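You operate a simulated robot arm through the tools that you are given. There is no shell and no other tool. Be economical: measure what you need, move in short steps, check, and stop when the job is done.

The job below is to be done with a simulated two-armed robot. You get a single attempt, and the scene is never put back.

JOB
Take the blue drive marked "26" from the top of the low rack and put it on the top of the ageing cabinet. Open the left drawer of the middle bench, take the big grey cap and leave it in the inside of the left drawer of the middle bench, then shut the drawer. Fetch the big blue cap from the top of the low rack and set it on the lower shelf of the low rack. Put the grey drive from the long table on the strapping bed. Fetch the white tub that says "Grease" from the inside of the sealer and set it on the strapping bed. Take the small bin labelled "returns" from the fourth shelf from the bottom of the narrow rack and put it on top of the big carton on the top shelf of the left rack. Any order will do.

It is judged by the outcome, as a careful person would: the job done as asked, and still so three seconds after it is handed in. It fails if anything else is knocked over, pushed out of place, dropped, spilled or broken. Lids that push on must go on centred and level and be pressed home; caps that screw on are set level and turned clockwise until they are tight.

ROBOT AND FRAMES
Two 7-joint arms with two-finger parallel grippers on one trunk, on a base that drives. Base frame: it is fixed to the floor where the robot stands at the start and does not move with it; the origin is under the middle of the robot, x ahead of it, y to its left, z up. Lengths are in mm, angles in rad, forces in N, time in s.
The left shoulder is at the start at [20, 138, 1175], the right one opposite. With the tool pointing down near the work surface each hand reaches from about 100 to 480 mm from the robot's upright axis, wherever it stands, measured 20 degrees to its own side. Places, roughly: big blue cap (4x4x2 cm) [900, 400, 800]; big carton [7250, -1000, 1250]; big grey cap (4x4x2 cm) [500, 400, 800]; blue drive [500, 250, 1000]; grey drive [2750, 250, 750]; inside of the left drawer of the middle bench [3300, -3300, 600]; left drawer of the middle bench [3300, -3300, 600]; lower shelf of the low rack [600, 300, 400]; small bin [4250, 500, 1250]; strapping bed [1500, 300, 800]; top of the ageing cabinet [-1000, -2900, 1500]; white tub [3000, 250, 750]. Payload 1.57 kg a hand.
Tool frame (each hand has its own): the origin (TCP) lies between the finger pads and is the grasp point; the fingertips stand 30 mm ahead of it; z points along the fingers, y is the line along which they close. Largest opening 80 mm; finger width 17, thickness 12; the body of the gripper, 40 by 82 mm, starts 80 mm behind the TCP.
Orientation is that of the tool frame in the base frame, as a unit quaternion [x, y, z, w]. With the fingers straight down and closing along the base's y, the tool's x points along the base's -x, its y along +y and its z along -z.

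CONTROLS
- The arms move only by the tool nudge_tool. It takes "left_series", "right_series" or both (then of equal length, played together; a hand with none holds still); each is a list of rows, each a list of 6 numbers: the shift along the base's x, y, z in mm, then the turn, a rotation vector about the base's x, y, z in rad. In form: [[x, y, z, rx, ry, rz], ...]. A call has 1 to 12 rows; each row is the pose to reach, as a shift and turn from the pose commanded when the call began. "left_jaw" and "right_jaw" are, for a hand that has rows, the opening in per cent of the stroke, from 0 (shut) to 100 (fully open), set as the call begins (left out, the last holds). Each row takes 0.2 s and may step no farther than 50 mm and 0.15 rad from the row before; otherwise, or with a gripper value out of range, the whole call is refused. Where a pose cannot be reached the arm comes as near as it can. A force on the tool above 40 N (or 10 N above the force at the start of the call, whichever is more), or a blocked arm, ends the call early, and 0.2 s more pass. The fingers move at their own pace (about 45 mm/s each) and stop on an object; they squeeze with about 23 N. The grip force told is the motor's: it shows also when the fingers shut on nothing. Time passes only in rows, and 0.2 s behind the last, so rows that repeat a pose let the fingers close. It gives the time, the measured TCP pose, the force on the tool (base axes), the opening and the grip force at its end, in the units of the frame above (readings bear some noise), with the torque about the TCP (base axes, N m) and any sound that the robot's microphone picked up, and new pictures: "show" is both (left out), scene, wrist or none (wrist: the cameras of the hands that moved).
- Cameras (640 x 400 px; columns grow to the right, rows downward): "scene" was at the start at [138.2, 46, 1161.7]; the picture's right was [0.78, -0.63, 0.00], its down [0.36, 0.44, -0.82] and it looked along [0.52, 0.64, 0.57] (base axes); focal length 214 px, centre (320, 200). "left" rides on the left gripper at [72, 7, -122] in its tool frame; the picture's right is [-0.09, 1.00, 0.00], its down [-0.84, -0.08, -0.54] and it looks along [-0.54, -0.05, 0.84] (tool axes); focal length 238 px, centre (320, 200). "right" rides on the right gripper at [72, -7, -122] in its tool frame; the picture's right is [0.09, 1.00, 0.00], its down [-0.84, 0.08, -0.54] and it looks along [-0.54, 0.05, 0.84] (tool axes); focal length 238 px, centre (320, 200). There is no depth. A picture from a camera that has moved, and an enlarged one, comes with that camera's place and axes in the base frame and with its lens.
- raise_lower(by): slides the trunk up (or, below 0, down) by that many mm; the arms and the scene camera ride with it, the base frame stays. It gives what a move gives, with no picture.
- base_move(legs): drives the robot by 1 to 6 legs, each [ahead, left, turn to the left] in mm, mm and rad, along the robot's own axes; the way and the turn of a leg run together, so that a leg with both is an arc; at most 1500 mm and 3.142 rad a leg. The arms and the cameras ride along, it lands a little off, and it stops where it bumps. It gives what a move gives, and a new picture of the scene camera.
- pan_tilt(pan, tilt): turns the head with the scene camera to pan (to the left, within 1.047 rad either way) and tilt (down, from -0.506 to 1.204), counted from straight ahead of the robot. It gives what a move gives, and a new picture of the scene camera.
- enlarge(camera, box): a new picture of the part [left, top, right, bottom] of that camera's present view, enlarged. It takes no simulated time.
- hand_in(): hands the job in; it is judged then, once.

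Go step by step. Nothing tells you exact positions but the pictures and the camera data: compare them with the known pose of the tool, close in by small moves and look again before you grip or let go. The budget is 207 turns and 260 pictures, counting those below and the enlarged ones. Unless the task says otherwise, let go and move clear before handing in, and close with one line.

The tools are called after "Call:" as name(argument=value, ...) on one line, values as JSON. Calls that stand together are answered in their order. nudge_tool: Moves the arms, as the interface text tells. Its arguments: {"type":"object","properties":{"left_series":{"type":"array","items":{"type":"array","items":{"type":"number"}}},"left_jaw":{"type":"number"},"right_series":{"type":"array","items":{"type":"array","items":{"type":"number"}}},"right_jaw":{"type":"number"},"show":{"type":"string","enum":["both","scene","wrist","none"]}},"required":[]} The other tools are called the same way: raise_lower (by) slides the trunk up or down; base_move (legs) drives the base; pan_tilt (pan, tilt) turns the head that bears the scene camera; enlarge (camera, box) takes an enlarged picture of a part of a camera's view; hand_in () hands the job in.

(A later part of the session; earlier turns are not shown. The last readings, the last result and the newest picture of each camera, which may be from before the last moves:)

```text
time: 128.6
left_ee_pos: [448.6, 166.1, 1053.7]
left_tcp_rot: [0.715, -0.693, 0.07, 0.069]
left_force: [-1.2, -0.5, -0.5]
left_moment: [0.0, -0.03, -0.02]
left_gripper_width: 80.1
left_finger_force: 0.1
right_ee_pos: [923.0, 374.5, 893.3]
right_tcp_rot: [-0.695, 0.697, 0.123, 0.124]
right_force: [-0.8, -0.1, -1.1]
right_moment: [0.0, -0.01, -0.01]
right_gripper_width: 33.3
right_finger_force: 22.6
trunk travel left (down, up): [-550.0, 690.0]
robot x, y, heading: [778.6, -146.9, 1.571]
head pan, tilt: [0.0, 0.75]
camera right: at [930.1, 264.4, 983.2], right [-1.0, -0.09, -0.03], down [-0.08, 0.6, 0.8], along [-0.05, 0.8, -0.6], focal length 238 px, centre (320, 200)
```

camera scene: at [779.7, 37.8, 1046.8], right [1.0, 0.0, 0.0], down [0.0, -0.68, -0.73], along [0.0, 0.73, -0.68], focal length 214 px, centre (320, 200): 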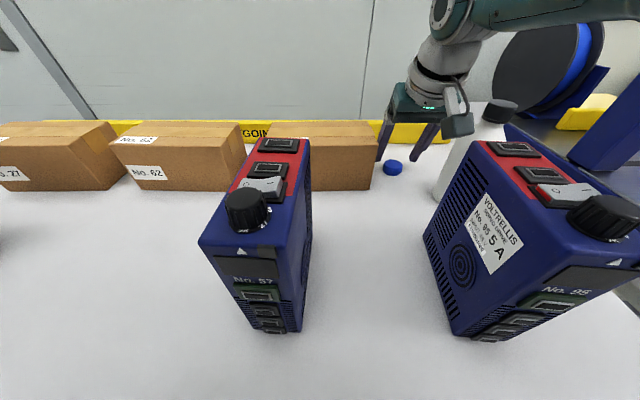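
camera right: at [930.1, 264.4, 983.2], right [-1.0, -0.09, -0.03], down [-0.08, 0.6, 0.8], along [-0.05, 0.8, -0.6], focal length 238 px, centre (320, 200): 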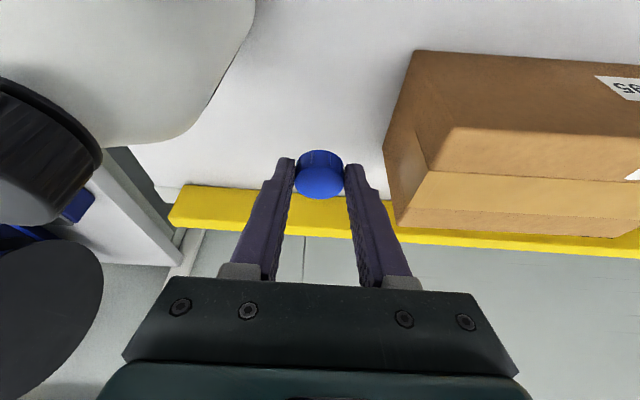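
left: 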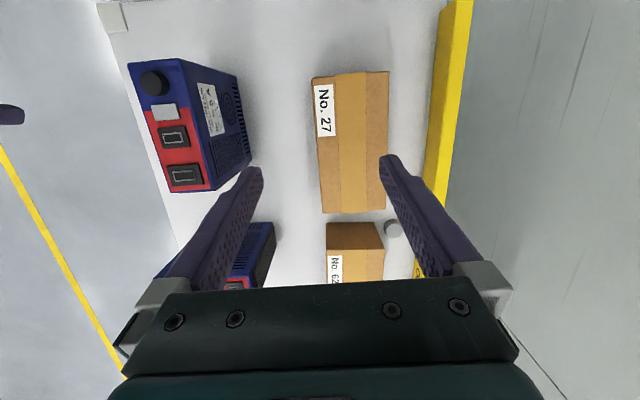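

Held. I'll raise the trunk to clear the drives, back off and shift left toward the free gap on the lower shelf (around x≈705, in front of the bin/carton gap).

Call:
raise_lower(by=150)

Call:
base_move(legs=[[-420, 0, 0], [0, 215, 0]])

Call:
raise_lower(by=-400)

Call:
pan_tilt(pan=-0.2, tilt=0.5)

```text
time: 130.4
left_ee_pos: [447.6, 166.2, 1202.0]
left_tcp_rot: [0.715, -0.692, 0.069, 0.068]
left_force: [-1.1, -1.3, -0.2]
left_moment: [0.01, -0.01, 0.01]
left_gripper_width: 79.9
left_finger_force: 0.0
right_ee_pos: [923.8, 374.0, 1044.1]
right_tcp_rot: [-0.696, 0.697, 0.123, 0.123]
right_force: [0.1, -0.2, -1.0]
right_moment: [0.0, 0.02, 0.03]
right_gripper_width: 33.4
right_finger_force: 23.5
trunk travel left (down, up): [-700.0, 540.0]
robot x, y, heading: [780.5, -145.4, 1.57]
head pan, tilt: [0.0, 0.75]
```

```text
time: 134.2
left_ee_pos: [238.8, -258.2, 1202.6]
left_tcp_rot: [0.716, -0.691, 0.07, 0.068]
left_force: [0.1, 0.1, 0.8]
left_moment: [0.01, 0.02, 0.0]
left_gripper_width: 79.9
left_finger_force: 0.0
right_ee_pos: [712.4, -48.7, 1043.0]
right_tcp_rot: [0.697, -0.695, -0.124, -0.123]
right_force: [-0.3, -0.2, -0.8]
right_moment: [-0.01, 0.02, 0.01]
right_gripper_width: 33.0
right_finger_force: 22.9
trunk travel left (down, up): [-700.0, 540.0]
robot x, y, heading: [571.8, -568.1, 1.574]
head pan, tilt: [0.0, 0.75]
camera scene: at [569.8, -385.2, 1196.7], right [1.0, 0.0, 0.0], down [0.0, -0.68, -0.73], along [0.0, 0.73, -0.68], focal length 214 px, centre (320, 200)
```

scene: 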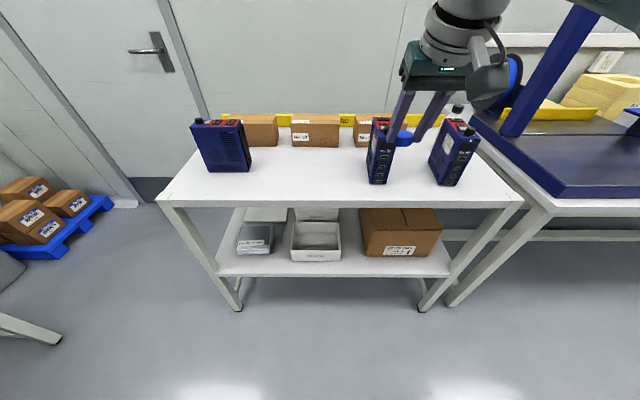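

```text
time: 138.0
left_ee_pos: [238.4, -257.2, 802.9]
left_tcp_rot: [0.716, -0.691, 0.071, 0.068]
left_force: [-0.2, -0.9, -1.0]
left_moment: [0.0, 0.01, 0.02]
left_gripper_width: 80.1
left_finger_force: 0.1
right_ee_pos: [712.5, -49.3, 642.0]
right_tcp_rot: [0.697, -0.696, -0.123, -0.123]
right_force: [0.2, -0.4, -0.5]
right_moment: [-0.04, -0.01, -0.03]
right_gripper_width: 33.4
right_finger_force: 23.2
trunk travel left (down, up): [-300.0, 940.0]
robot x, y, heading: [570.2, -566.0, 1.576]
head pan, tilt: [0.0, 0.75]
```

```text
time: 138.8
left_ee_pos: [238.1, -257.7, 802.7]
left_tcp_rot: [0.715, -0.692, 0.069, 0.068]
left_force: [0.5, 0.0, 0.4]
left_moment: [0.02, -0.04, 0.02]
left_gripper_width: 80.1
left_finger_force: 0.1
right_ee_pos: [713.6, -48.2, 643.0]
right_tcp_rot: [0.697, -0.695, -0.123, -0.123]
right_force: [0.0, 0.7, -0.5]
right_moment: [0.03, -0.01, 0.01]
right_gripper_width: 33.3
right_finger_force: 23.1
trunk travel left (down, up): [-300.0, 940.0]
robot x, y, heading: [571.8, -564.3, 1.57]
head pan, tilt: [-0.201, 0.499]
camera scene: at [587.8, -378.9, 818.6], right [0.98, -0.19, 0.0], down [-0.09, -0.47, -0.88], along [0.17, 0.86, -0.48], focal length 214 px, centre (320, 200)
```

scene: 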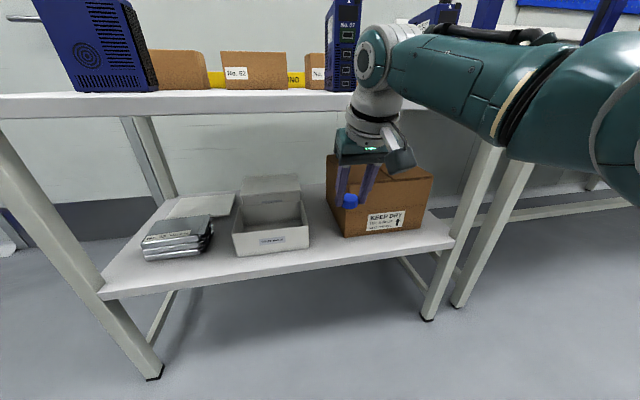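

Shelf surface is z≈388 with front edge y≈37; the gap between bin (x≤647) and carton (x≥764) takes the cap at about [706, 88]. Lowering the trunk, then driving in slowly.

Call:
raise_lower(by=-185)

Call:
nudge_tool(right_series=[[-4, 0, 0, 0, 0, 0], [-8, 0, 0, 0, 0, 0]], show="none")

Call:
base_move(legs=[[120, 0, 0]])

```text
time: 140.8
left_ee_pos: [238.1, -257.7, 617.1]
left_tcp_rot: [0.716, -0.692, 0.07, 0.069]
left_force: [0.6, -0.6, 0.1]
left_moment: [0.01, 0.0, 0.0]
left_gripper_width: 79.9
left_finger_force: 0.0
right_ee_pos: [712.0, -49.0, 458.5]
right_tcp_rot: [0.697, -0.696, -0.124, -0.122]
right_force: [-0.2, -1.2, -0.4]
right_moment: [0.01, -0.01, -0.03]
right_gripper_width: 33.2
right_finger_force: 23.1
trunk travel left (down, up): [-115.0, 1125.0]
robot x, y, heading: [570.8, -567.0, 1.578]
head pan, tilt: [-0.201, 0.499]
```

```text
time: 141.4
left_ee_pos: [238.1, -258.1, 618.3]
left_tcp_rot: [0.716, -0.691, 0.07, 0.068]
left_force: [0.7, -0.3, -0.1]
left_moment: [-0.01, 0.02, -0.02]
left_gripper_width: 79.8
left_finger_force: 0.0
right_ee_pos: [702.6, -48.3, 458.6]
right_tcp_rot: [0.697, -0.695, -0.123, -0.123]
right_force: [-0.4, -0.9, -0.2]
right_moment: [0.03, -0.01, 0.02]
right_gripper_width: 33.5
right_finger_force: 22.8
trunk travel left (down, up): [-115.0, 1125.0]
robot x, y, heading: [566.4, -565.7, 1.577]
head pan, tilt: [-0.201, 0.499]
```

```text
time: 142.7
left_ee_pos: [240.0, -138.0, 617.9]
left_tcp_rot: [0.714, -0.693, 0.07, 0.069]
left_force: [0.5, -0.2, -0.9]
left_moment: [-0.02, 0.0, 0.0]
left_gripper_width: 80.1
left_finger_force: 0.1
right_ee_pos: [705.4, 70.8, 457.5]
right_tcp_rot: [0.697, -0.696, -0.122, -0.123]
right_force: [-0.5, -0.4, -0.7]
right_moment: [0.01, -0.01, 0.0]
right_gripper_width: 33.2
right_finger_force: 22.5
trunk travel left (down, up): [-115.0, 1125.0]
robot x, y, heading: [574.0, -448.1, 1.575]
head pan, tilt: [-0.201, 0.499]
camera scene: at [588.2, -259.9, 633.5], right [0.98, -0.2, 0.0], down [-0.09, -0.47, -0.88], along [0.17, 0.86, -0.48], focal length 214 px, centre (320, 200)
```

scene: 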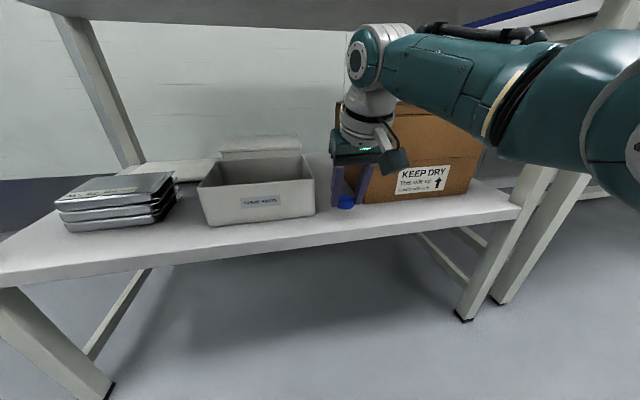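

Nicely clear of everything. Lowering the cap onto the shelf.

Call:
nudge_tool(right_series=[[0, 3, -15, 0, 0, 0], [0, 6, -28, 0, 0, 0], [0, 6, -33, 0, 0, 0], [0, 6, -35, 0, 0, 0]], show="wrist")

Call:
enlarge(camera="scene", box=[300, 140, 420, 230])

```text
time: 143.5
left_ee_pos: [240.0, -136.6, 617.6]
left_tcp_rot: [0.714, -0.693, 0.07, 0.069]
left_force: [0.1, 0.4, -0.2]
left_moment: [0.0, 0.02, -0.05]
left_gripper_width: 80.2
left_finger_force: 0.0
right_ee_pos: [704.6, 79.0, 431.4]
right_tcp_rot: [0.696, -0.695, -0.129, -0.127]
right_force: [1.3, -1.9, 8.2]
right_moment: [-0.06, -0.11, -0.03]
right_gripper_width: 33.1
right_finger_force: 22.8
trunk travel left (down, up): [-115.0, 1125.0]
robot x, y, heading: [567.4, -450.4, 1.569]
head pan, tilt: [-0.201, 0.499]
stopped in row 4 (right hand): the force on the tool passed its limit at 45 N (the readings are from after the stop); the commanded pose is now the measured one
camera right: at [712.6, -29.8, 519.7], right [-1.0, -0.09, -0.03], down [-0.08, 0.59, 0.8], along [-0.05, 0.8, -0.59], focal length 238 px, centre (320, 200)
```

right: 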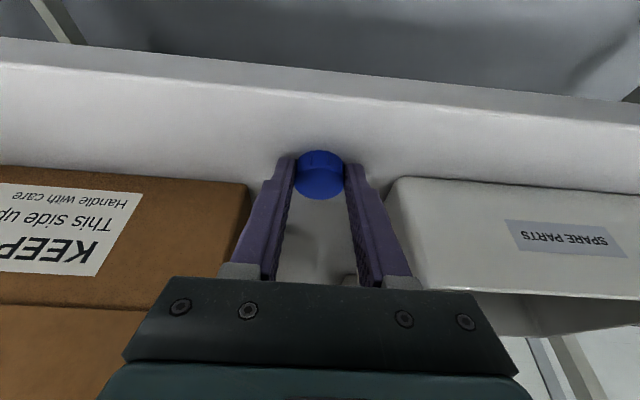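

```text
4.44 times, centred on (360, 185) of scene
camera zoom: at [589.0, -258.9, 633.6], right [0.98, -0.2, 0.0], down [-0.09, -0.47, -0.88], along [0.17, 0.86, -0.48], focal length 953 px, centre (142, 267)
```

zoom: 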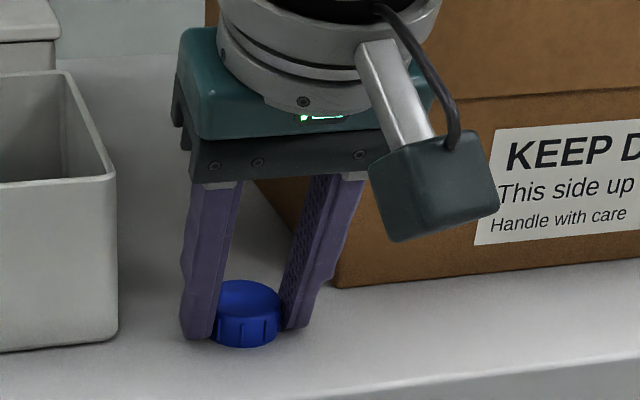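

The cap rests on the shelf. Release and withdraw upward/back.

Call:
nudge_tool(right_series=[[0, 0, 1, 0, 0, 0], [0, 0, 1, 0, 0, 0], [0, 0, 1, 0, 0, 0], [0, 0, 15, 0, 0, 0], [0, -3, 40, 0, 0, 0], [0, -3, 55, 0, 0, 0]], right_jaw=70, show="wrist")

Call:
base_move(legs=[[-300, 0, 0]])

```text
time: 144.9
left_ee_pos: [239.3, -136.5, 618.5]
left_tcp_rot: [0.715, -0.692, 0.069, 0.067]
left_force: [-0.1, 0.6, 0.2]
left_moment: [-0.01, 0.01, 0.03]
left_gripper_width: 79.9
left_finger_force: 0.0
right_ee_pos: [703.8, 78.6, 485.4]
right_tcp_rot: [0.696, -0.695, -0.127, -0.126]
right_force: [0.3, 0.7, 0.6]
right_moment: [-0.03, 0.01, -0.01]
right_gripper_width: 56.0
right_finger_force: 0.1
trunk travel left (down, up): [-115.0, 1125.0]
robot x, y, heading: [568.0, -449.5, 1.576]
head pan, tilt: [-0.201, 0.499]
camera right: at [711.2, -32.6, 573.3], right [-1.0, -0.09, -0.03], down [-0.08, 0.59, 0.8], along [-0.05, 0.8, -0.6], focal length 238 px, centre (320, 200)
```

right: 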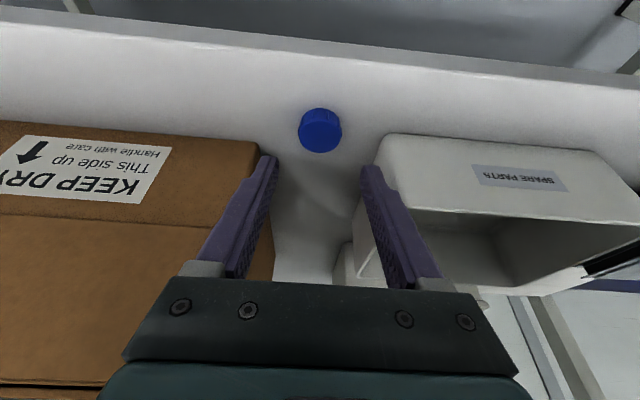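

```text
time: 147.0
left_ee_pos: [239.7, -436.2, 618.3]
left_tcp_rot: [0.715, -0.692, 0.069, 0.069]
left_force: [1.6, 0.3, 0.0]
left_moment: [0.01, -0.02, 0.04]
left_gripper_width: 80.0
left_finger_force: 0.0
right_ee_pos: [703.0, -221.8, 485.2]
right_tcp_rot: [0.696, -0.695, -0.128, -0.127]
right_force: [0.3, -0.3, 0.2]
right_moment: [0.03, -0.02, -0.01]
right_gripper_width: 56.1
right_finger_force: 0.0
trunk travel left (down, up): [-115.0, 1125.0]
robot x, y, heading: [568.8, -747.7, 1.57]
head pan, tilt: [-0.201, 0.499]
camera scene: at [588.5, -558.4, 633.8], right [0.98, -0.2, 0.0], down [-0.09, -0.47, -0.88], along [0.17, 0.86, -0.48], focal length 214 px, centre (320, 200)
```

scene: 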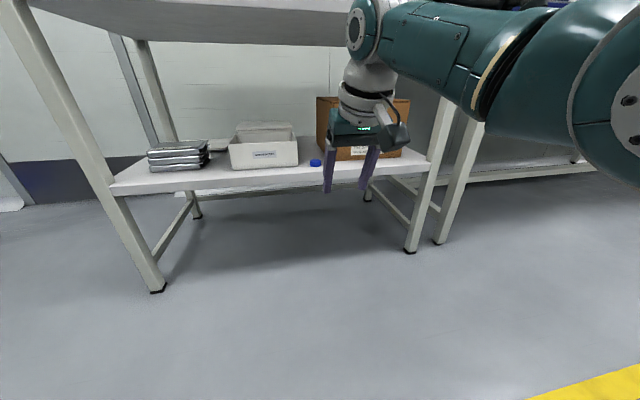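

Blue cap is placed. Next the grey cap: raise the trunk and approach the gap behind box 62 to look.

Call:
raise_lower(by=400)

Call:
raise_lower(by=150)

Call:
base_move(legs=[[0, 228, 0], [560, 0, 0]])

Call:
enlarge(camera="right", box=[0, 0, 640, 400])

```text
time: 150.8
left_ee_pos: [240.2, -436.7, 1018.8]
left_tcp_rot: [0.715, -0.692, 0.069, 0.069]
left_force: [-0.5, -0.6, -0.7]
left_moment: [0.0, -0.03, 0.0]
left_gripper_width: 79.8
left_finger_force: 0.0
right_ee_pos: [702.7, -221.5, 883.4]
right_tcp_rot: [0.696, -0.696, -0.127, -0.126]
right_force: [0.7, 0.4, 0.6]
right_moment: [0.0, 0.02, 0.03]
right_gripper_width: 56.1
right_finger_force: 0.0
trunk travel left (down, up): [-515.0, 725.0]
robot x, y, heading: [570.2, -751.2, 1.575]
head pan, tilt: [-0.201, 0.499]
```

```text
time: 152.6
left_ee_pos: [238.4, -437.3, 1169.1]
left_tcp_rot: [0.715, -0.692, 0.069, 0.068]
left_force: [-0.2, -0.2, 0.0]
left_moment: [-0.03, -0.01, 0.01]
left_gripper_width: 79.7
left_finger_force: 0.1
right_ee_pos: [703.7, -222.9, 1033.5]
right_tcp_rot: [-0.696, 0.696, 0.128, 0.126]
right_force: [-0.8, -0.7, -0.5]
right_moment: [-0.02, 0.01, -0.01]
right_gripper_width: 56.0
right_finger_force: 0.0
trunk travel left (down, up): [-665.0, 575.0]
robot x, y, heading: [566.7, -746.2, 1.573]
head pan, tilt: [-0.201, 0.499]
```

```text
time: 157.1
left_ee_pos: [14.6, 122.8, 1168.1]
left_tcp_rot: [0.713, -0.694, 0.07, 0.069]
left_force: [-0.3, -1.0, 0.1]
left_moment: [0.01, 0.01, -0.01]
left_gripper_width: 80.0
left_finger_force: 0.1
right_ee_pos: [478.0, 332.6, 1034.1]
right_tcp_rot: [-0.695, 0.696, 0.127, 0.127]
right_force: [0.2, -0.1, 0.4]
right_moment: [-0.01, 0.01, -0.03]
right_gripper_width: 55.9
right_finger_force: 0.0
trunk travel left (down, up): [-665.0, 575.0]
robot x, y, heading: [346.3, -190.7, 1.567]
head pan, tilt: [-0.201, 0.499]
camera scene: at [362.2, -2.6, 1183.7], right [0.98, -0.2, 0.0], down [-0.1, -0.47, -0.88], along [0.18, 0.86, -0.48], focal length 214 px, centre (320, 200)
```

scene: 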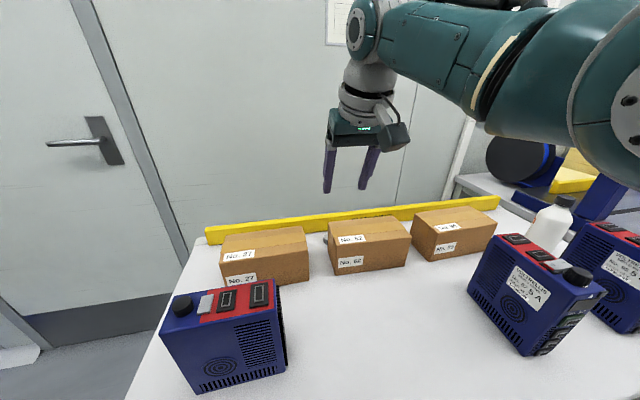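

```text
1.00 times, centred on (320, 200) of right (not enlarged: the box is as wide or as high as the picture)
camera zoom: at [485.7, 222.9, 1123.3], right [-1.0, -0.08, -0.03], down [-0.07, 0.59, 0.8], along [-0.05, 0.8, -0.59], focal length 238 px, centre (320, 200)
```

zoom: 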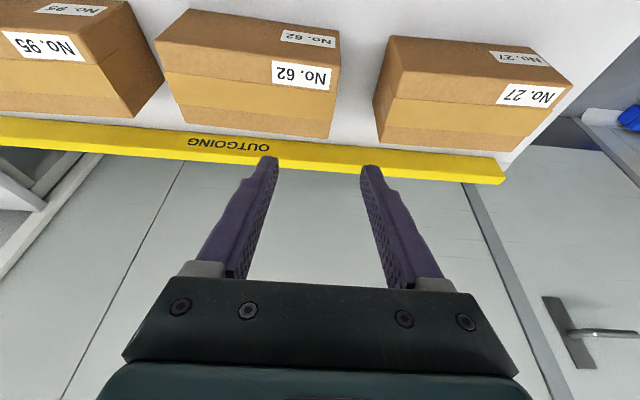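

Grey cap is at about [472, 447], wedged between box 62's back (y≈421) and the ledge (y≈465), so a nearly vertical tool is needed. I'll back off, use the left hand for it (free lane at x≈475), and tuck the right hand high.

Call:
base_move(legs=[[-350, 0, 0], [0, -268, 0.004]])

Call:
nudge_tool(right_series=[[5, -20, 25, -0.07, 0, 0], [10, -40, 50, -0.14, 0, 0], [15, -60, 75, -0.21, 0, 0], [20, -80, 100, -0.28, 0, 0], [25, -100, 125, -0.36, 0, 0], [25, -103, 130, -0.36, 0, 0]], left_series=[[35, 22, -8, 0.07, 0, -0.005], [70, 44, -16, 0.14, 0, -0.01], [105, 66, -24, 0.21, 0, -0.015], [140, 88, -32, 0.28, 0, -0.02], [175, 108, -38, 0.34, 0, -0.025], [192, 118, -38, 0.355, 0, -0.027]], show="none")

```text
time: 160.8
left_ee_pos: [279.6, -223.4, 1167.9]
left_tcp_rot: [0.714, -0.694, 0.069, 0.068]
left_force: [-0.3, -0.1, -0.2]
left_moment: [0.0, 0.01, 0.02]
left_gripper_width: 80.4
left_finger_force: 0.0
right_ee_pos: [743.9, -10.0, 1033.5]
right_tcp_rot: [-0.695, 0.696, 0.128, 0.127]
right_force: [-0.4, 0.1, 0.1]
right_moment: [-0.03, -0.01, 0.0]
right_gripper_width: 55.9
right_finger_force: 0.0
trunk travel left (down, up): [-665.0, 575.0]
robot x, y, heading: [611.0, -535.0, 1.574]
head pan, tilt: [-0.201, 0.499]
camera scene: at [628.0, -345.9, 1183.7], right [0.98, -0.2, 0.0], down [-0.1, -0.47, -0.88], along [0.18, 0.86, -0.48], focal length 214 px, centre (320, 200)
```

scene: 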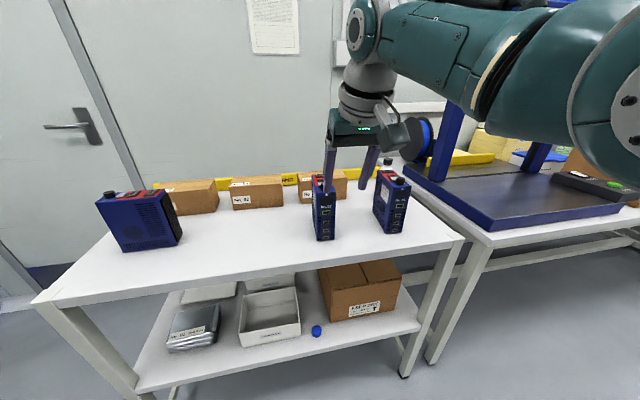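

```text
time: 162.2
left_ee_pos: [472.4, -103.2, 1130.3]
left_tcp_rot: [0.706, -0.704, -0.055, -0.057]
left_force: [-0.2, 1.0, 0.1]
left_moment: [-0.05, 0.04, 0.01]
left_gripper_width: 79.9
left_finger_force: 0.0
right_ee_pos: [769.9, -113.3, 1166.2]
right_tcp_rot: [-0.706, 0.709, 0.001, -0.001]
right_force: [0.1, 0.3, 1.2]
right_moment: [-0.01, -0.03, 0.0]
right_gripper_width: 56.0
right_finger_force: 0.0
trunk travel left (down, up): [-665.0, 575.0]
robot x, y, heading: [607.6, -535.1, 1.569]
head pan, tilt: [-0.201, 0.499]
```

Both hands well posed. Driving ahead 420 and viewing with the left camera.

Call:
base_move(legs=[[420, 0, 0]])

Call:
raise_lower(by=-150)

Call:
nudge_tool(left_series=[[0, 30, 0, 0, 0, 0], [0, 60, 0, 0, 0, 0], [0, 75, 0, 0, 0, 0]], show="wrist")

```text
time: 164.8
left_ee_pos: [474.3, 313.0, 1130.5]
left_tcp_rot: [-0.705, 0.705, 0.055, 0.058]
left_force: [0.2, 0.1, -0.5]
left_moment: [0.02, 0.01, -0.04]
left_gripper_width: 80.3
left_finger_force: 0.1
right_ee_pos: [771.5, 303.5, 1165.7]
right_tcp_rot: [-0.705, 0.709, 0.001, 0.0]
right_force: [-0.5, 0.4, 0.0]
right_moment: [0.02, -0.04, 0.0]
right_gripper_width: 55.9
right_finger_force: 0.0
trunk travel left (down, up): [-665.0, 575.0]
robot x, y, heading: [610.4, -115.2, 1.565]
head pan, tilt: [-0.201, 0.499]
camera scene: at [629.7, 71.5, 1183.7], right [0.98, -0.2, 0.0], down [-0.1, -0.47, -0.88], along [0.18, 0.86, -0.48], focal length 214 px, centre (320, 200)
```

scene: 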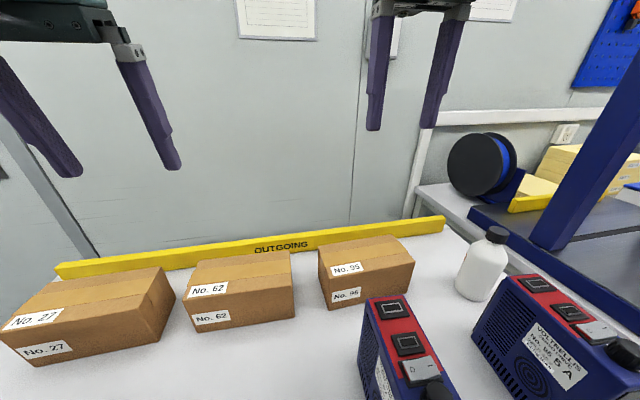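

```text
time: 166.6
left_ee_pos: [474.8, 313.9, 980.5]
left_tcp_rot: [-0.705, 0.705, 0.054, 0.058]
left_force: [0.3, 0.0, -0.7]
left_moment: [0.01, -0.05, 0.01]
left_gripper_width: 80.0
left_finger_force: 0.1
right_ee_pos: [771.3, 303.1, 1015.3]
right_tcp_rot: [-0.705, 0.709, 0.002, 0.001]
right_force: [-0.1, -0.2, -0.3]
right_moment: [0.01, -0.04, 0.0]
right_gripper_width: 55.8
right_finger_force: 0.0
trunk travel left (down, up): [-515.0, 725.0]
robot x, y, heading: [610.9, -122.5, 1.567]
head pan, tilt: [-0.201, 0.499]
```

```text
time: 167.3
left_ee_pos: [474.9, 389.0, 981.6]
left_tcp_rot: [-0.703, 0.706, 0.054, 0.058]
left_force: [-0.5, -0.7, 0.8]
left_moment: [0.0, 0.02, 0.01]
left_gripper_width: 80.1
left_finger_force: 0.0
right_ee_pos: [771.7, 305.2, 1013.5]
right_tcp_rot: [-0.705, 0.709, 0.001, 0.001]
right_force: [0.2, 0.2, 0.0]
right_moment: [-0.01, 0.0, -0.05]
right_gripper_width: 56.1
right_finger_force: 0.1
trunk travel left (down, up): [-515.0, 725.0]
robot x, y, heading: [610.5, -112.5, 1.566]
head pan, tilt: [-0.201, 0.499]
camera left: at [469.0, 298.7, 1090.4], right [-1.0, 0.1, 0.01], down [0.08, 0.74, 0.67], along [0.05, 0.67, -0.74], focal length 238 px, centre (320, 200)
```

left: 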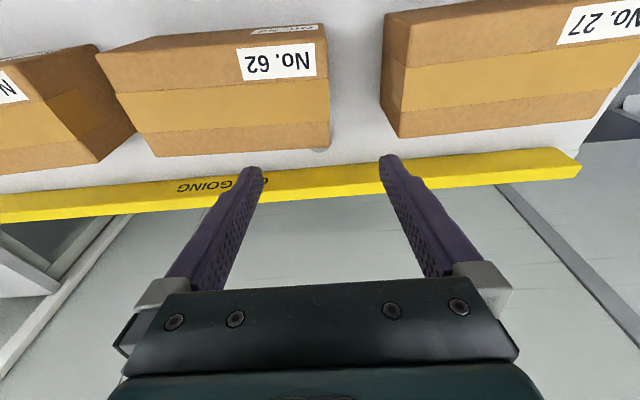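

The cap just peeks out behind box 62's left-back corner. Driving 50 mm closer to look from above.

Call:
base_move(legs=[[50, 0, 0]])

Call:
enlarge(camera="left", box=[200, 80, 440, 230])

```text
time: 168.3
left_ee_pos: [473.5, 438.7, 981.6]
left_tcp_rot: [0.705, -0.705, -0.055, -0.058]
left_force: [-0.5, -0.6, 0.2]
left_moment: [0.0, 0.0, 0.0]
left_gripper_width: 79.8
left_finger_force: 0.0
right_ee_pos: [771.3, 353.1, 1015.3]
right_tcp_rot: [-0.706, 0.708, 0.001, 0.001]
right_force: [0.5, -1.3, 0.6]
right_moment: [-0.02, -0.04, 0.01]
right_gripper_width: 56.2
right_finger_force: 0.0
trunk travel left (down, up): [-515.0, 725.0]
robot x, y, heading: [609.2, -69.8, 1.567]
head pan, tilt: [-0.201, 0.499]
camera scene: at [629.6, 121.6, 1033.8], right [0.98, -0.2, 0.0], down [-0.1, -0.47, -0.88], along [0.18, 0.86, -0.48], focal length 214 px, centre (320, 200)
```

scene: 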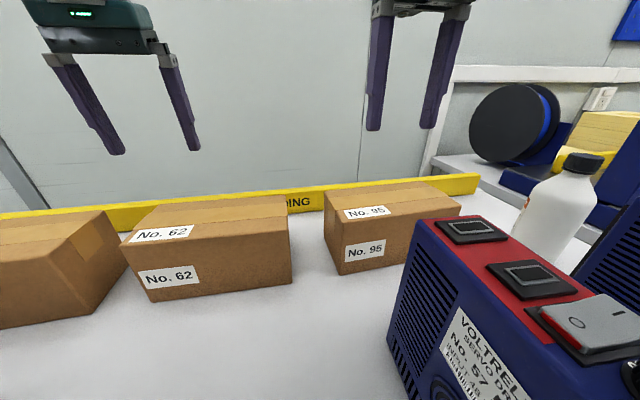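

```text
2.67 times, centred on (320, 155) of left
camera zoom: at [468.2, 348.4, 1090.6], right [-1.0, 0.09, 0.01], down [0.08, 0.74, 0.67], along [0.05, 0.67, -0.74], focal length 636 px, centre (320, 320)
```

zoom: 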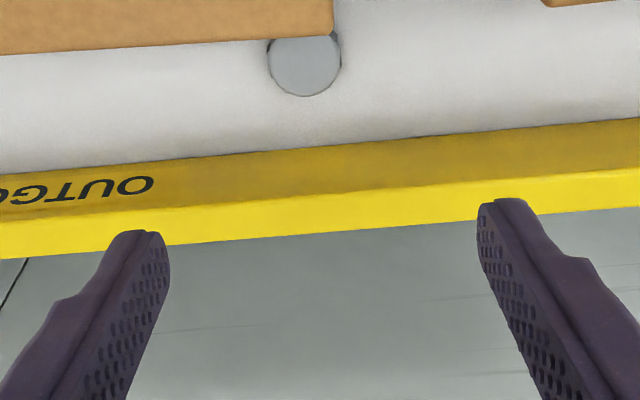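

Now the cap is visible: centre ≈[480, 445], with room on the ledge side. Drive 18 mm more, then descend with a 57 mm opening.

Call:
base_move(legs=[[18, 0, 0]])

Call:
nudge_tool(left_series=[[3, -6, -30, 0, 0, 0], [7, -12, -60, 0, 0, 0], [7, -12, -85, 0, 0, 0], [7, -12, -85, 0, 0, 0]], left_jaw=72, show="wrist")

```text
time: 169.1
left_ee_pos: [474.8, 456.5, 980.3]
left_tcp_rot: [-0.705, 0.705, 0.054, 0.057]
left_force: [0.4, -0.8, 0.2]
left_moment: [-0.03, 0.01, -0.01]
left_gripper_width: 80.1
left_finger_force: 0.0
right_ee_pos: [772.7, 371.6, 1015.1]
right_tcp_rot: [-0.706, 0.708, 0.001, 0.0]
right_force: [-0.8, 1.1, 0.6]
right_moment: [-0.02, -0.02, 0.02]
right_gripper_width: 56.2
right_finger_force: 0.0
trunk travel left (down, up): [-515.0, 725.0]
robot x, y, heading: [611.1, -52.2, 1.564]
head pan, tilt: [-0.201, 0.499]
camera scene: at [629.7, 139.4, 1033.8], right [0.98, -0.2, 0.0], down [-0.1, -0.47, -0.88], along [0.18, 0.86, -0.48], focal length 214 px, centre (320, 200)
```

scene: 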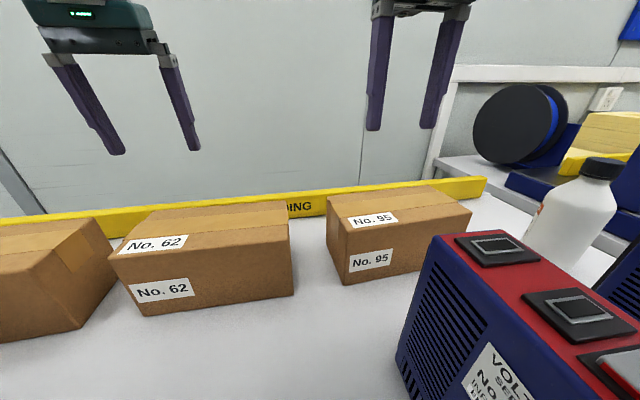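

```text
time: 170.1
left_ee_pos: [482.1, 442.7, 895.6]
left_tcp_rot: [0.705, -0.704, -0.055, -0.057]
left_force: [0.2, -0.3, -0.1]
left_moment: [0.01, 0.01, 0.0]
left_gripper_width: 57.5
left_finger_force: 0.1
right_ee_pos: [771.3, 372.1, 1015.0]
right_tcp_rot: [-0.706, 0.708, 0.001, 0.0]
right_force: [0.5, 0.4, 0.1]
right_moment: [-0.02, 0.0, 0.02]
right_gripper_width: 55.9
right_finger_force: 0.1
trunk travel left (down, up): [-515.0, 725.0]
robot x, y, heading: [609.5, -50.4, 1.57]
head pan, tilt: [-0.201, 0.499]
camera left: at [475.8, 352.6, 1005.6], right [-1.0, 0.09, 0.01], down [0.07, 0.74, 0.67], along [0.05, 0.67, -0.74], focal length 238 px, centre (320, 200)
```

left: 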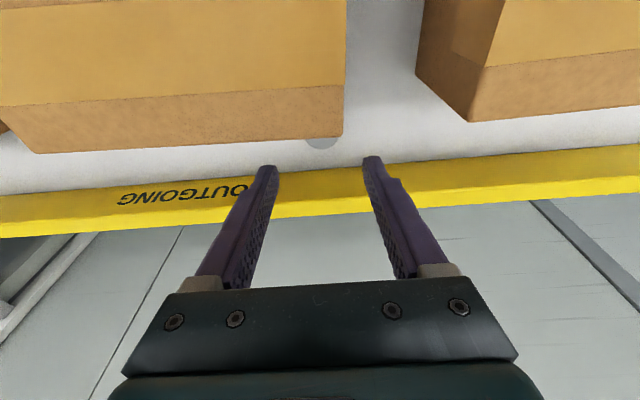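

Aligned over the cap. Descending to the table.

Call:
nudge_tool(left_series=[[0, 1, -25, 0, 0, 0], [0, 2, -48, 0, 0, 0], [0, 2, -58, 0, 0, 0], [0, 2, -61, 0, 0, 0]], show="wrist")

```text
time: 171.1
left_ee_pos: [483.1, 445.5, 834.0]
left_tcp_rot: [-0.705, 0.705, 0.055, 0.058]
left_force: [0.2, -0.3, 1.3]
left_moment: [0.02, 0.05, 0.01]
left_gripper_width: 57.6
left_finger_force: 0.0
right_ee_pos: [771.6, 372.6, 1014.2]
right_tcp_rot: [-0.706, 0.708, 0.001, 0.0]
right_force: [-1.2, 0.5, 0.4]
right_moment: [-0.02, 0.0, 0.02]
right_gripper_width: 56.0
right_finger_force: 0.0
trunk travel left (down, up): [-515.0, 725.0]
robot x, y, heading: [609.4, -49.8, 1.57]
head pan, tilt: [-0.201, 0.499]
camera left: at [475.8, 355.6, 944.6], right [-1.0, 0.09, 0.01], down [0.07, 0.74, 0.67], along [0.05, 0.67, -0.74], focal length 238 px, centre (320, 200)
```

left: 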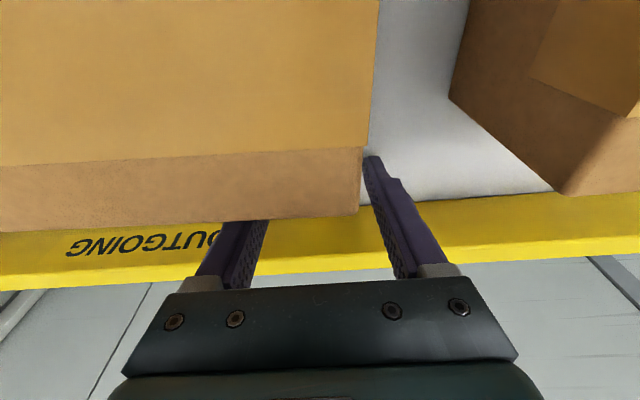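

Down beside the cap with no collision. Closing.

Call:
nudge_tool(left_series=[[0, 0, -1, 0, 0, 0], [0, 0, -1, 0, 0, 0], [0, 0, -1, 0, 0, 0], [0, 0, -1, 0, 0, 0]], left_jaw=0, show="none")

Call:
nudge_tool(left_series=[[0, 0, 20, 0, 0, 0], [0, 0, 60, 0, 0, 0], [0, 0, 100, 0, 0, 0], [0, 0, 130, 0, 0, 0]], show="wrist")

```text
time: 172.1
left_ee_pos: [481.9, 445.6, 834.9]
left_tcp_rot: [0.705, -0.705, -0.055, -0.057]
left_force: [0.3, 0.4, 1.3]
left_moment: [0.01, 0.01, -0.01]
left_gripper_width: 29.0
left_finger_force: 23.4
right_ee_pos: [771.0, 372.2, 1016.0]
right_tcp_rot: [-0.706, 0.708, 0.001, 0.0]
right_force: [-0.4, 0.0, 0.0]
right_moment: [0.0, -0.05, 0.0]
right_gripper_width: 56.2
right_finger_force: 0.2
trunk travel left (down, up): [-515.0, 725.0]
robot x, y, heading: [609.7, -49.4, 1.564]
head pan, tilt: [-0.201, 0.499]
```

```text
time: 173.1
left_ee_pos: [481.7, 447.3, 965.2]
left_tcp_rot: [-0.705, 0.705, 0.055, 0.056]
left_force: [0.1, -0.3, -0.3]
left_moment: [0.0, 0.02, 0.02]
left_gripper_width: 28.9
left_finger_force: 23.0
right_ee_pos: [771.8, 372.4, 1014.5]
right_tcp_rot: [-0.706, 0.708, 0.001, 0.001]
right_force: [0.3, 0.0, 0.6]
right_moment: [0.01, -0.01, 0.02]
right_gripper_width: 55.9
right_finger_force: 0.1
trunk travel left (down, up): [-515.0, 725.0]
robot x, y, heading: [610.3, -47.0, 1.569]
head pan, tilt: [-0.201, 0.499]
camera left: at [475.0, 357.7, 1074.3], right [-1.0, 0.09, 0.01], down [0.08, 0.74, 0.67], along [0.05, 0.66, -0.75], focal length 238 px, centre (320, 200)
```

left: 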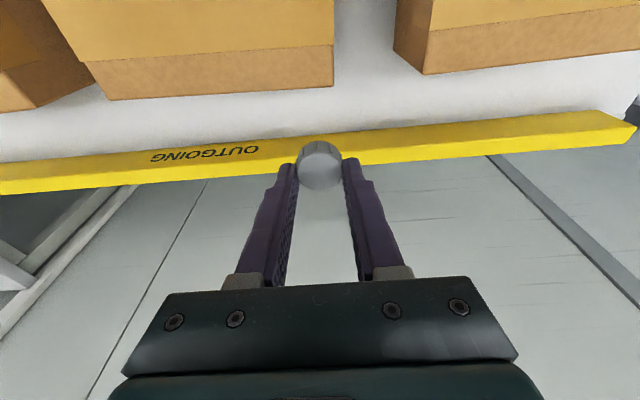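

Grey cap held in the left hand. Raise, back off, and turn toward the middle bench to look.

Call:
raise_lower(by=100)

Call:
base_move(legs=[[-850, 0, 0], [0, 0, -2.2]])

Call:
pan_tilt(pan=0.0, tilt=0.1)

```text
time: 174.4
left_ee_pos: [481.7, 448.1, 1064.8]
left_tcp_rot: [-0.704, 0.705, 0.054, 0.056]
left_force: [0.0, 0.0, -0.3]
left_moment: [0.02, 0.02, 0.0]
left_gripper_width: 28.9
left_finger_force: 23.4
right_ee_pos: [770.9, 372.6, 1115.2]
right_tcp_rot: [-0.705, 0.709, 0.001, 0.0]
right_force: [1.0, 0.1, -0.1]
right_moment: [0.01, -0.01, -0.02]
right_gripper_width: 55.8
right_finger_force: 0.0
trunk travel left (down, up): [-615.0, 625.0]
robot x, y, heading: [611.9, -50.2, 1.564]
head pan, tilt: [-0.201, 0.499]
```

```text
time: 184.2
left_ee_pos: [1074.9, -1111.5, 1065.0]
left_tcp_rot: [0.328, 0.941, -0.027, 0.073]
left_force: [0.4, -0.5, -0.5]
left_moment: [0.02, -0.01, 0.02]
left_gripper_width: 29.3
left_finger_force: 23.3
right_ee_pos: [834.3, -1289.4, 1115.4]
right_tcp_rot: [0.331, 0.944, 0.001, 0.001]
right_force: [-0.2, -0.3, -0.4]
right_moment: [0.02, 0.01, 0.01]
right_gripper_width: 55.9
right_finger_force: 0.0
trunk travel left (down, up): [-615.0, 625.0]
robot x, y, heading: [602.3, -901.4, -0.674]
head pan, tilt: [-0.201, 0.499]
camera scene: at [742.3, -1034.9, 1133.7], right [-0.77, -0.64, 0.0], down [-0.31, 0.37, -0.88], along [0.56, -0.67, -0.48], focal length 214 px, centre (320, 200)
```

scene: 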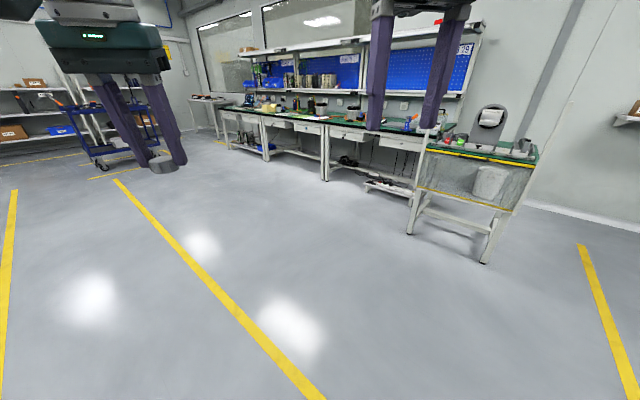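

```text
time: 185.1
left_ee_pos: [1075.3, -1110.3, 1062.9]
left_tcp_rot: [0.329, 0.941, -0.027, 0.073]
left_force: [0.5, -0.4, -0.6]
left_moment: [-0.01, -0.02, -0.01]
left_gripper_width: 28.8
left_finger_force: 23.3
right_ee_pos: [835.8, -1289.8, 1114.1]
right_tcp_rot: [0.332, 0.943, 0.0, 0.001]
right_force: [0.0, 0.4, -0.4]
right_moment: [0.0, 0.03, 0.01]
right_gripper_width: 56.0
right_finger_force: 0.0
trunk travel left (down, up): [-615.0, 625.0]
robot x, y, heading: [602.4, -905.1, -0.677]
head pan, tilt: [0.0, 0.099]
camera scene: at [755.9, -1022.6, 1170.7], right [-0.63, -0.78, 0.0], down [-0.08, 0.06, -0.99], along [0.78, -0.62, -0.1], focal length 214 px, centre (320, 200)
```

scene: 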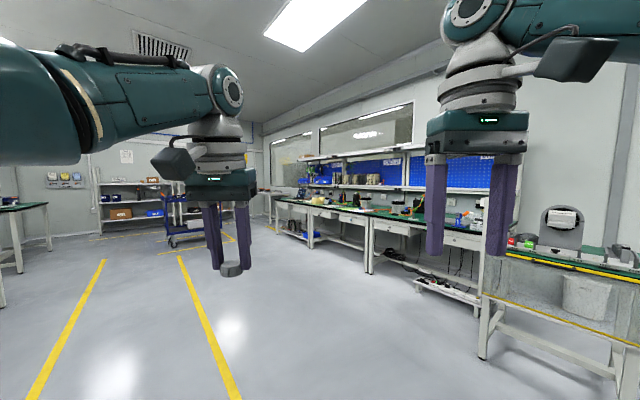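

Benches line the −y wall. I'll drive to about [3100, −1900] and face the middle bench.

Call:
base_move(legs=[[0, 0, 0.677], [1300, 0, 0], [1200, 0, 0], [0, 0, -1.571], [900, 0, 0]])

Call:
pan_tilt(pan=0.0, tilt=0.35)

```text
time: 207.3
left_ee_pos: [3238.5, -2301.1, 1064.0]
left_tcp_rot: [0.707, 0.703, -0.057, 0.054]
left_force: [0.5, -0.1, 0.8]
left_moment: [-0.02, 0.01, 0.02]
left_gripper_width: 28.7
left_finger_force: 22.7
right_ee_pos: [2949.1, -2223.8, 1113.6]
right_tcp_rot: [0.711, 0.703, 0.0, 0.0]
right_force: [0.0, 0.2, 0.7]
right_moment: [-0.01, 0.0, 0.01]
right_gripper_width: 56.2
right_finger_force: 0.0
trunk travel left (down, up): [-615.0, 625.0]
robot x, y, heading: [3115.2, -1801.5, -1.583]
head pan, tilt: [0.0, 0.099]
camera scene: at [3112.0, -1995.6, 1170.8], right [-1.0, 0.01, 0.0], down [0.0, 0.1, -1.0], along [-0.01, -0.99, -0.1], focal length 214 px, centre (320, 200)
```

scene: 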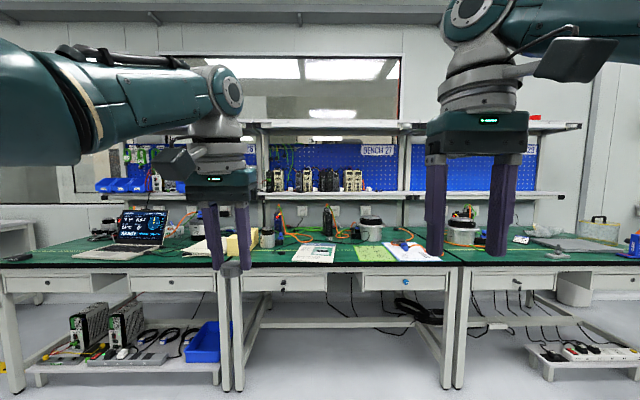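

```text
time: 208.1
left_ee_pos: [3237.5, -2301.9, 1064.7]
left_tcp_rot: [0.708, 0.702, -0.057, 0.054]
left_force: [0.3, 0.0, -0.4]
left_moment: [0.04, 0.01, 0.03]
left_gripper_width: 28.7
left_finger_force: 23.3
right_ee_pos: [2948.3, -2223.0, 1114.2]
right_tcp_rot: [0.711, 0.703, 0.001, 0.0]
right_force: [-0.5, 0.5, -0.8]
right_moment: [0.0, 0.01, -0.01]
right_gripper_width: 56.0
right_finger_force: 0.0
trunk travel left (down, up): [-615.0, 625.0]
robot x, y, heading: [3112.3, -1802.8, -1.58]
head pan, tilt: [0.0, 0.351]
camera scene: at [3112.0, -1996.6, 1147.5], right [-1.0, 0.01, 0.0], down [0.0, 0.34, -0.94], along [-0.01, -0.94, -0.34], focal length 214 px, centre (320, 200)
```

scene: 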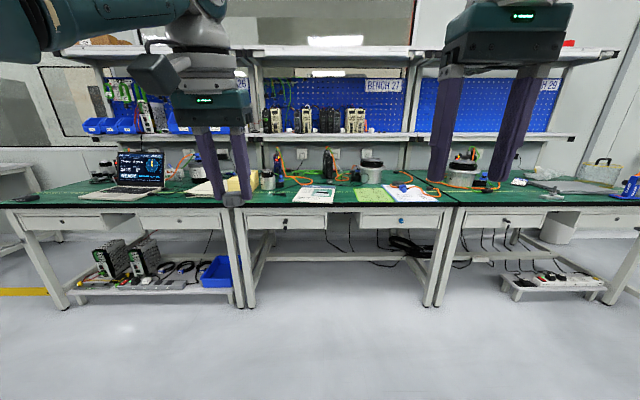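

The middle bench (Bench 27) is directly ahead, with left drawer at image (283, 223). Zooming on it.

Call:
enlarge(camera="scene", box=[225, 190, 345, 265])

```text
5.33 times, centred on (285, 228) of scene
camera zoom: at [3112.0, -1996.6, 1147.5], right [-1.0, 0.01, 0.0], down [0.0, 0.34, -0.94], along [-0.01, -0.94, -0.34], focal length 1144 px, centre (507, 53)
```

zoom: 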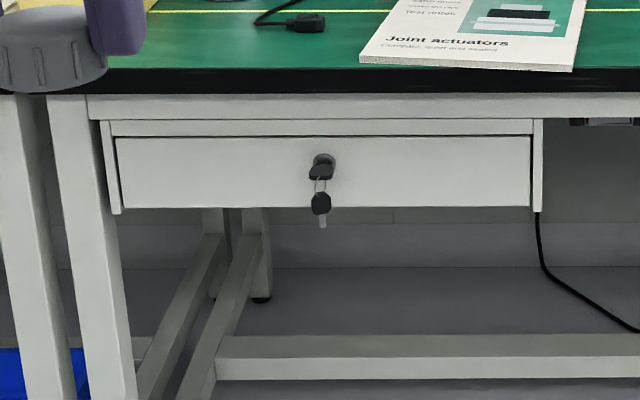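

The drawer has no handle but a key in its lock at about [3294, −3080, 640]. I'll go nearer to study it.

Call:
base_move(legs=[[450, 250, 0.01]])

Call:
raise_lower(by=-300)

Call:
pan_tilt(pan=-0.15, tilt=0.4)

Call:
enlarge(camera="scene", box=[260, 170, 420, 270])

```text
time: 211.1
left_ee_pos: [3492.9, -2758.2, 1063.9]
left_tcp_rot: [0.703, 0.707, -0.057, 0.054]
left_force: [-0.2, -0.6, -0.2]
left_moment: [-0.01, 0.01, 0.01]
left_gripper_width: 28.8
left_finger_force: 23.0
right_ee_pos: [3202.8, -2684.0, 1114.5]
right_tcp_rot: [0.706, 0.708, 0.001, 0.0]
right_force: [0.2, 0.8, -0.3]
right_moment: [0.01, -0.01, 0.0]
right_gripper_width: 56.0
right_finger_force: 0.0
trunk travel left (down, up): [-615.0, 625.0]
robot x, y, heading: [3360.2, -2259.5, -1.569]
head pan, tilt: [0.0, 0.351]
camera scene: at [3362.3, -2455.1, 1147.4], right [-1.0, 0.0, 0.0], down [0.0, 0.34, -0.94], along [0.0, -0.94, -0.34], focal length 214 px, centre (320, 200)
```

scene: 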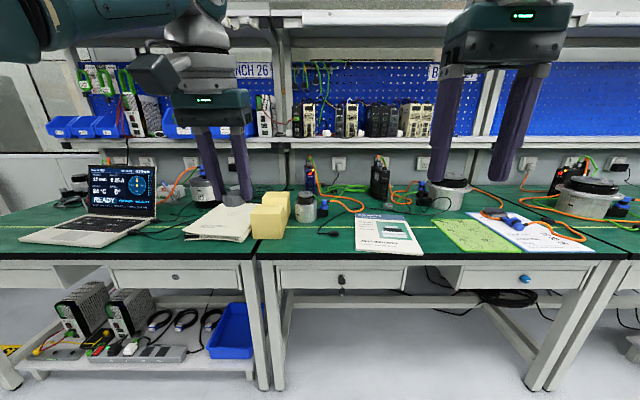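

```text
time: 214.1
left_ee_pos: [3493.8, -2758.5, 764.1]
left_tcp_rot: [0.703, 0.707, -0.056, 0.054]
left_force: [-0.2, 0.6, -1.4]
left_moment: [0.0, 0.03, -0.01]
left_gripper_width: 28.7
left_finger_force: 23.0
right_ee_pos: [3202.1, -2684.3, 814.6]
right_tcp_rot: [0.707, 0.708, 0.0, 0.0]
right_force: [-0.6, 0.0, -0.3]
right_moment: [0.01, -0.01, -0.01]
right_gripper_width: 55.8
right_finger_force: 0.2
trunk travel left (down, up): [-315.0, 925.0]
robot x, y, heading: [3357.4, -2262.3, -1.569]
head pan, tilt: [0.0, 0.351]
```

```text
time: 214.8
left_ee_pos: [3492.9, -2758.0, 763.9]
left_tcp_rot: [0.703, 0.707, -0.057, 0.054]
left_force: [-0.2, 0.3, 0.6]
left_moment: [-0.03, 0.0, -0.03]
left_gripper_width: 28.8
left_finger_force: 22.8
right_ee_pos: [3201.6, -2683.4, 814.6]
right_tcp_rot: [0.707, 0.707, 0.0, 0.001]
right_force: [-0.3, 0.1, 0.3]
right_moment: [-0.02, -0.02, 0.02]
right_gripper_width: 55.9
right_finger_force: 0.1
trunk travel left (down, up): [-315.0, 925.0]
robot x, y, heading: [3363.6, -2260.1, -1.571]
head pan, tilt: [-0.15, 0.4]
camera scene: at [3348.5, -2453.6, 842.9], right [-0.99, 0.15, 0.0], down [0.06, 0.38, -0.92], along [-0.14, -0.91, -0.39], focal length 214 px, centre (320, 200)
```

scene: 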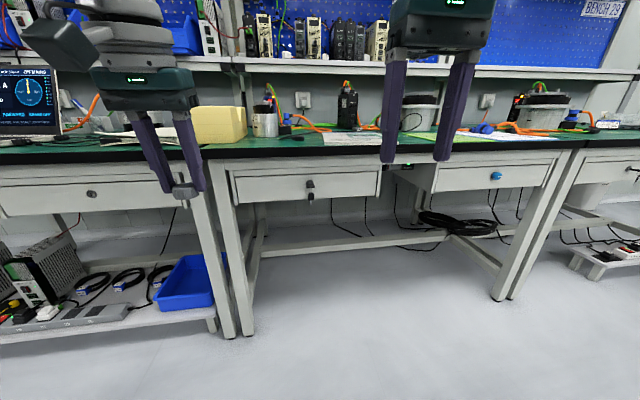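

```text
4.00 times, centred on (340, 220) of scene
camera zoom: at [3348.5, -2453.6, 842.9], right [-0.99, 0.15, 0.0], down [0.06, 0.38, -0.92], along [-0.14, -0.91, -0.39], focal length 858 px, centre (240, 120)
```

zoom: 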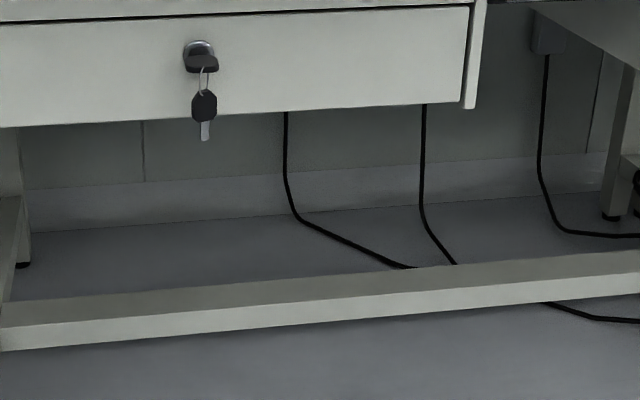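

Call:
enlarge(camera="scene", box=[220, 150, 380, 250])

Call:
enlarge(camera="scene", box=[460, 155, 540, 205])

Call:
enlarge(camera="scene", box=[290, 165, 340, 205])

```text
4.00 times, centred on (300, 200) of scene
camera zoom: at [3348.5, -2453.6, 842.9], right [-0.99, 0.15, 0.0], down [0.06, 0.38, -0.92], along [-0.14, -0.91, -0.39], focal length 858 px, centre (400, 200)
```

zoom: 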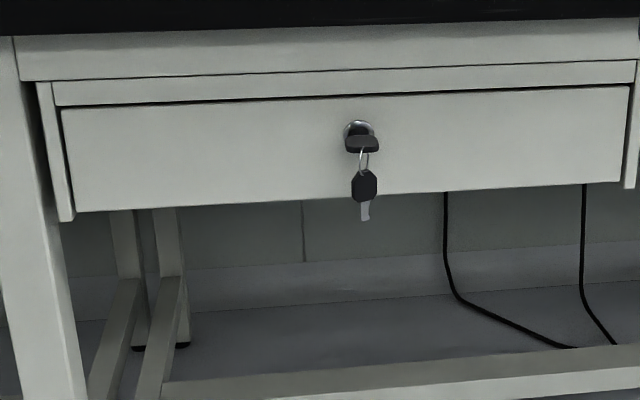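

```text
8.00 times, centred on (500, 180) of scene
camera zoom: at [3348.5, -2453.6, 842.9], right [-0.99, 0.15, 0.0], down [0.06, 0.38, -0.92], along [-0.14, -0.91, -0.39], focal length 1716 px, centre (-1120, 360)
```

zoom: 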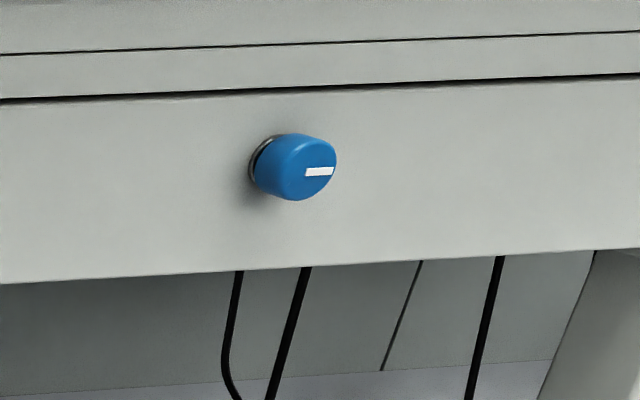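

```text
10.00 times, centred on (315, 185) of scene
camera zoom: at [3348.5, -2453.6, 842.9], right [-0.99, 0.15, 0.0], down [0.06, 0.38, -0.92], along [-0.14, -0.91, -0.39], focal length 2145 px, centre (370, 350)
```

zoom: 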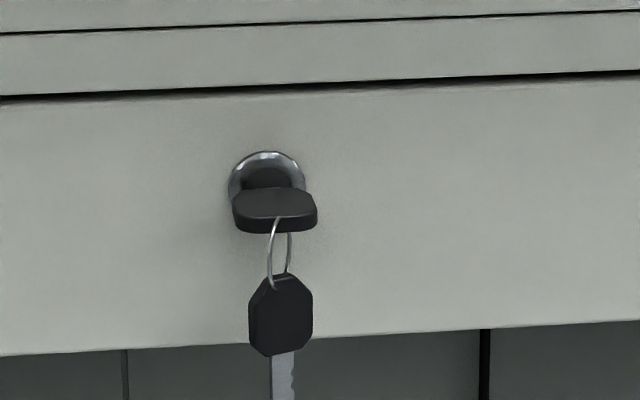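

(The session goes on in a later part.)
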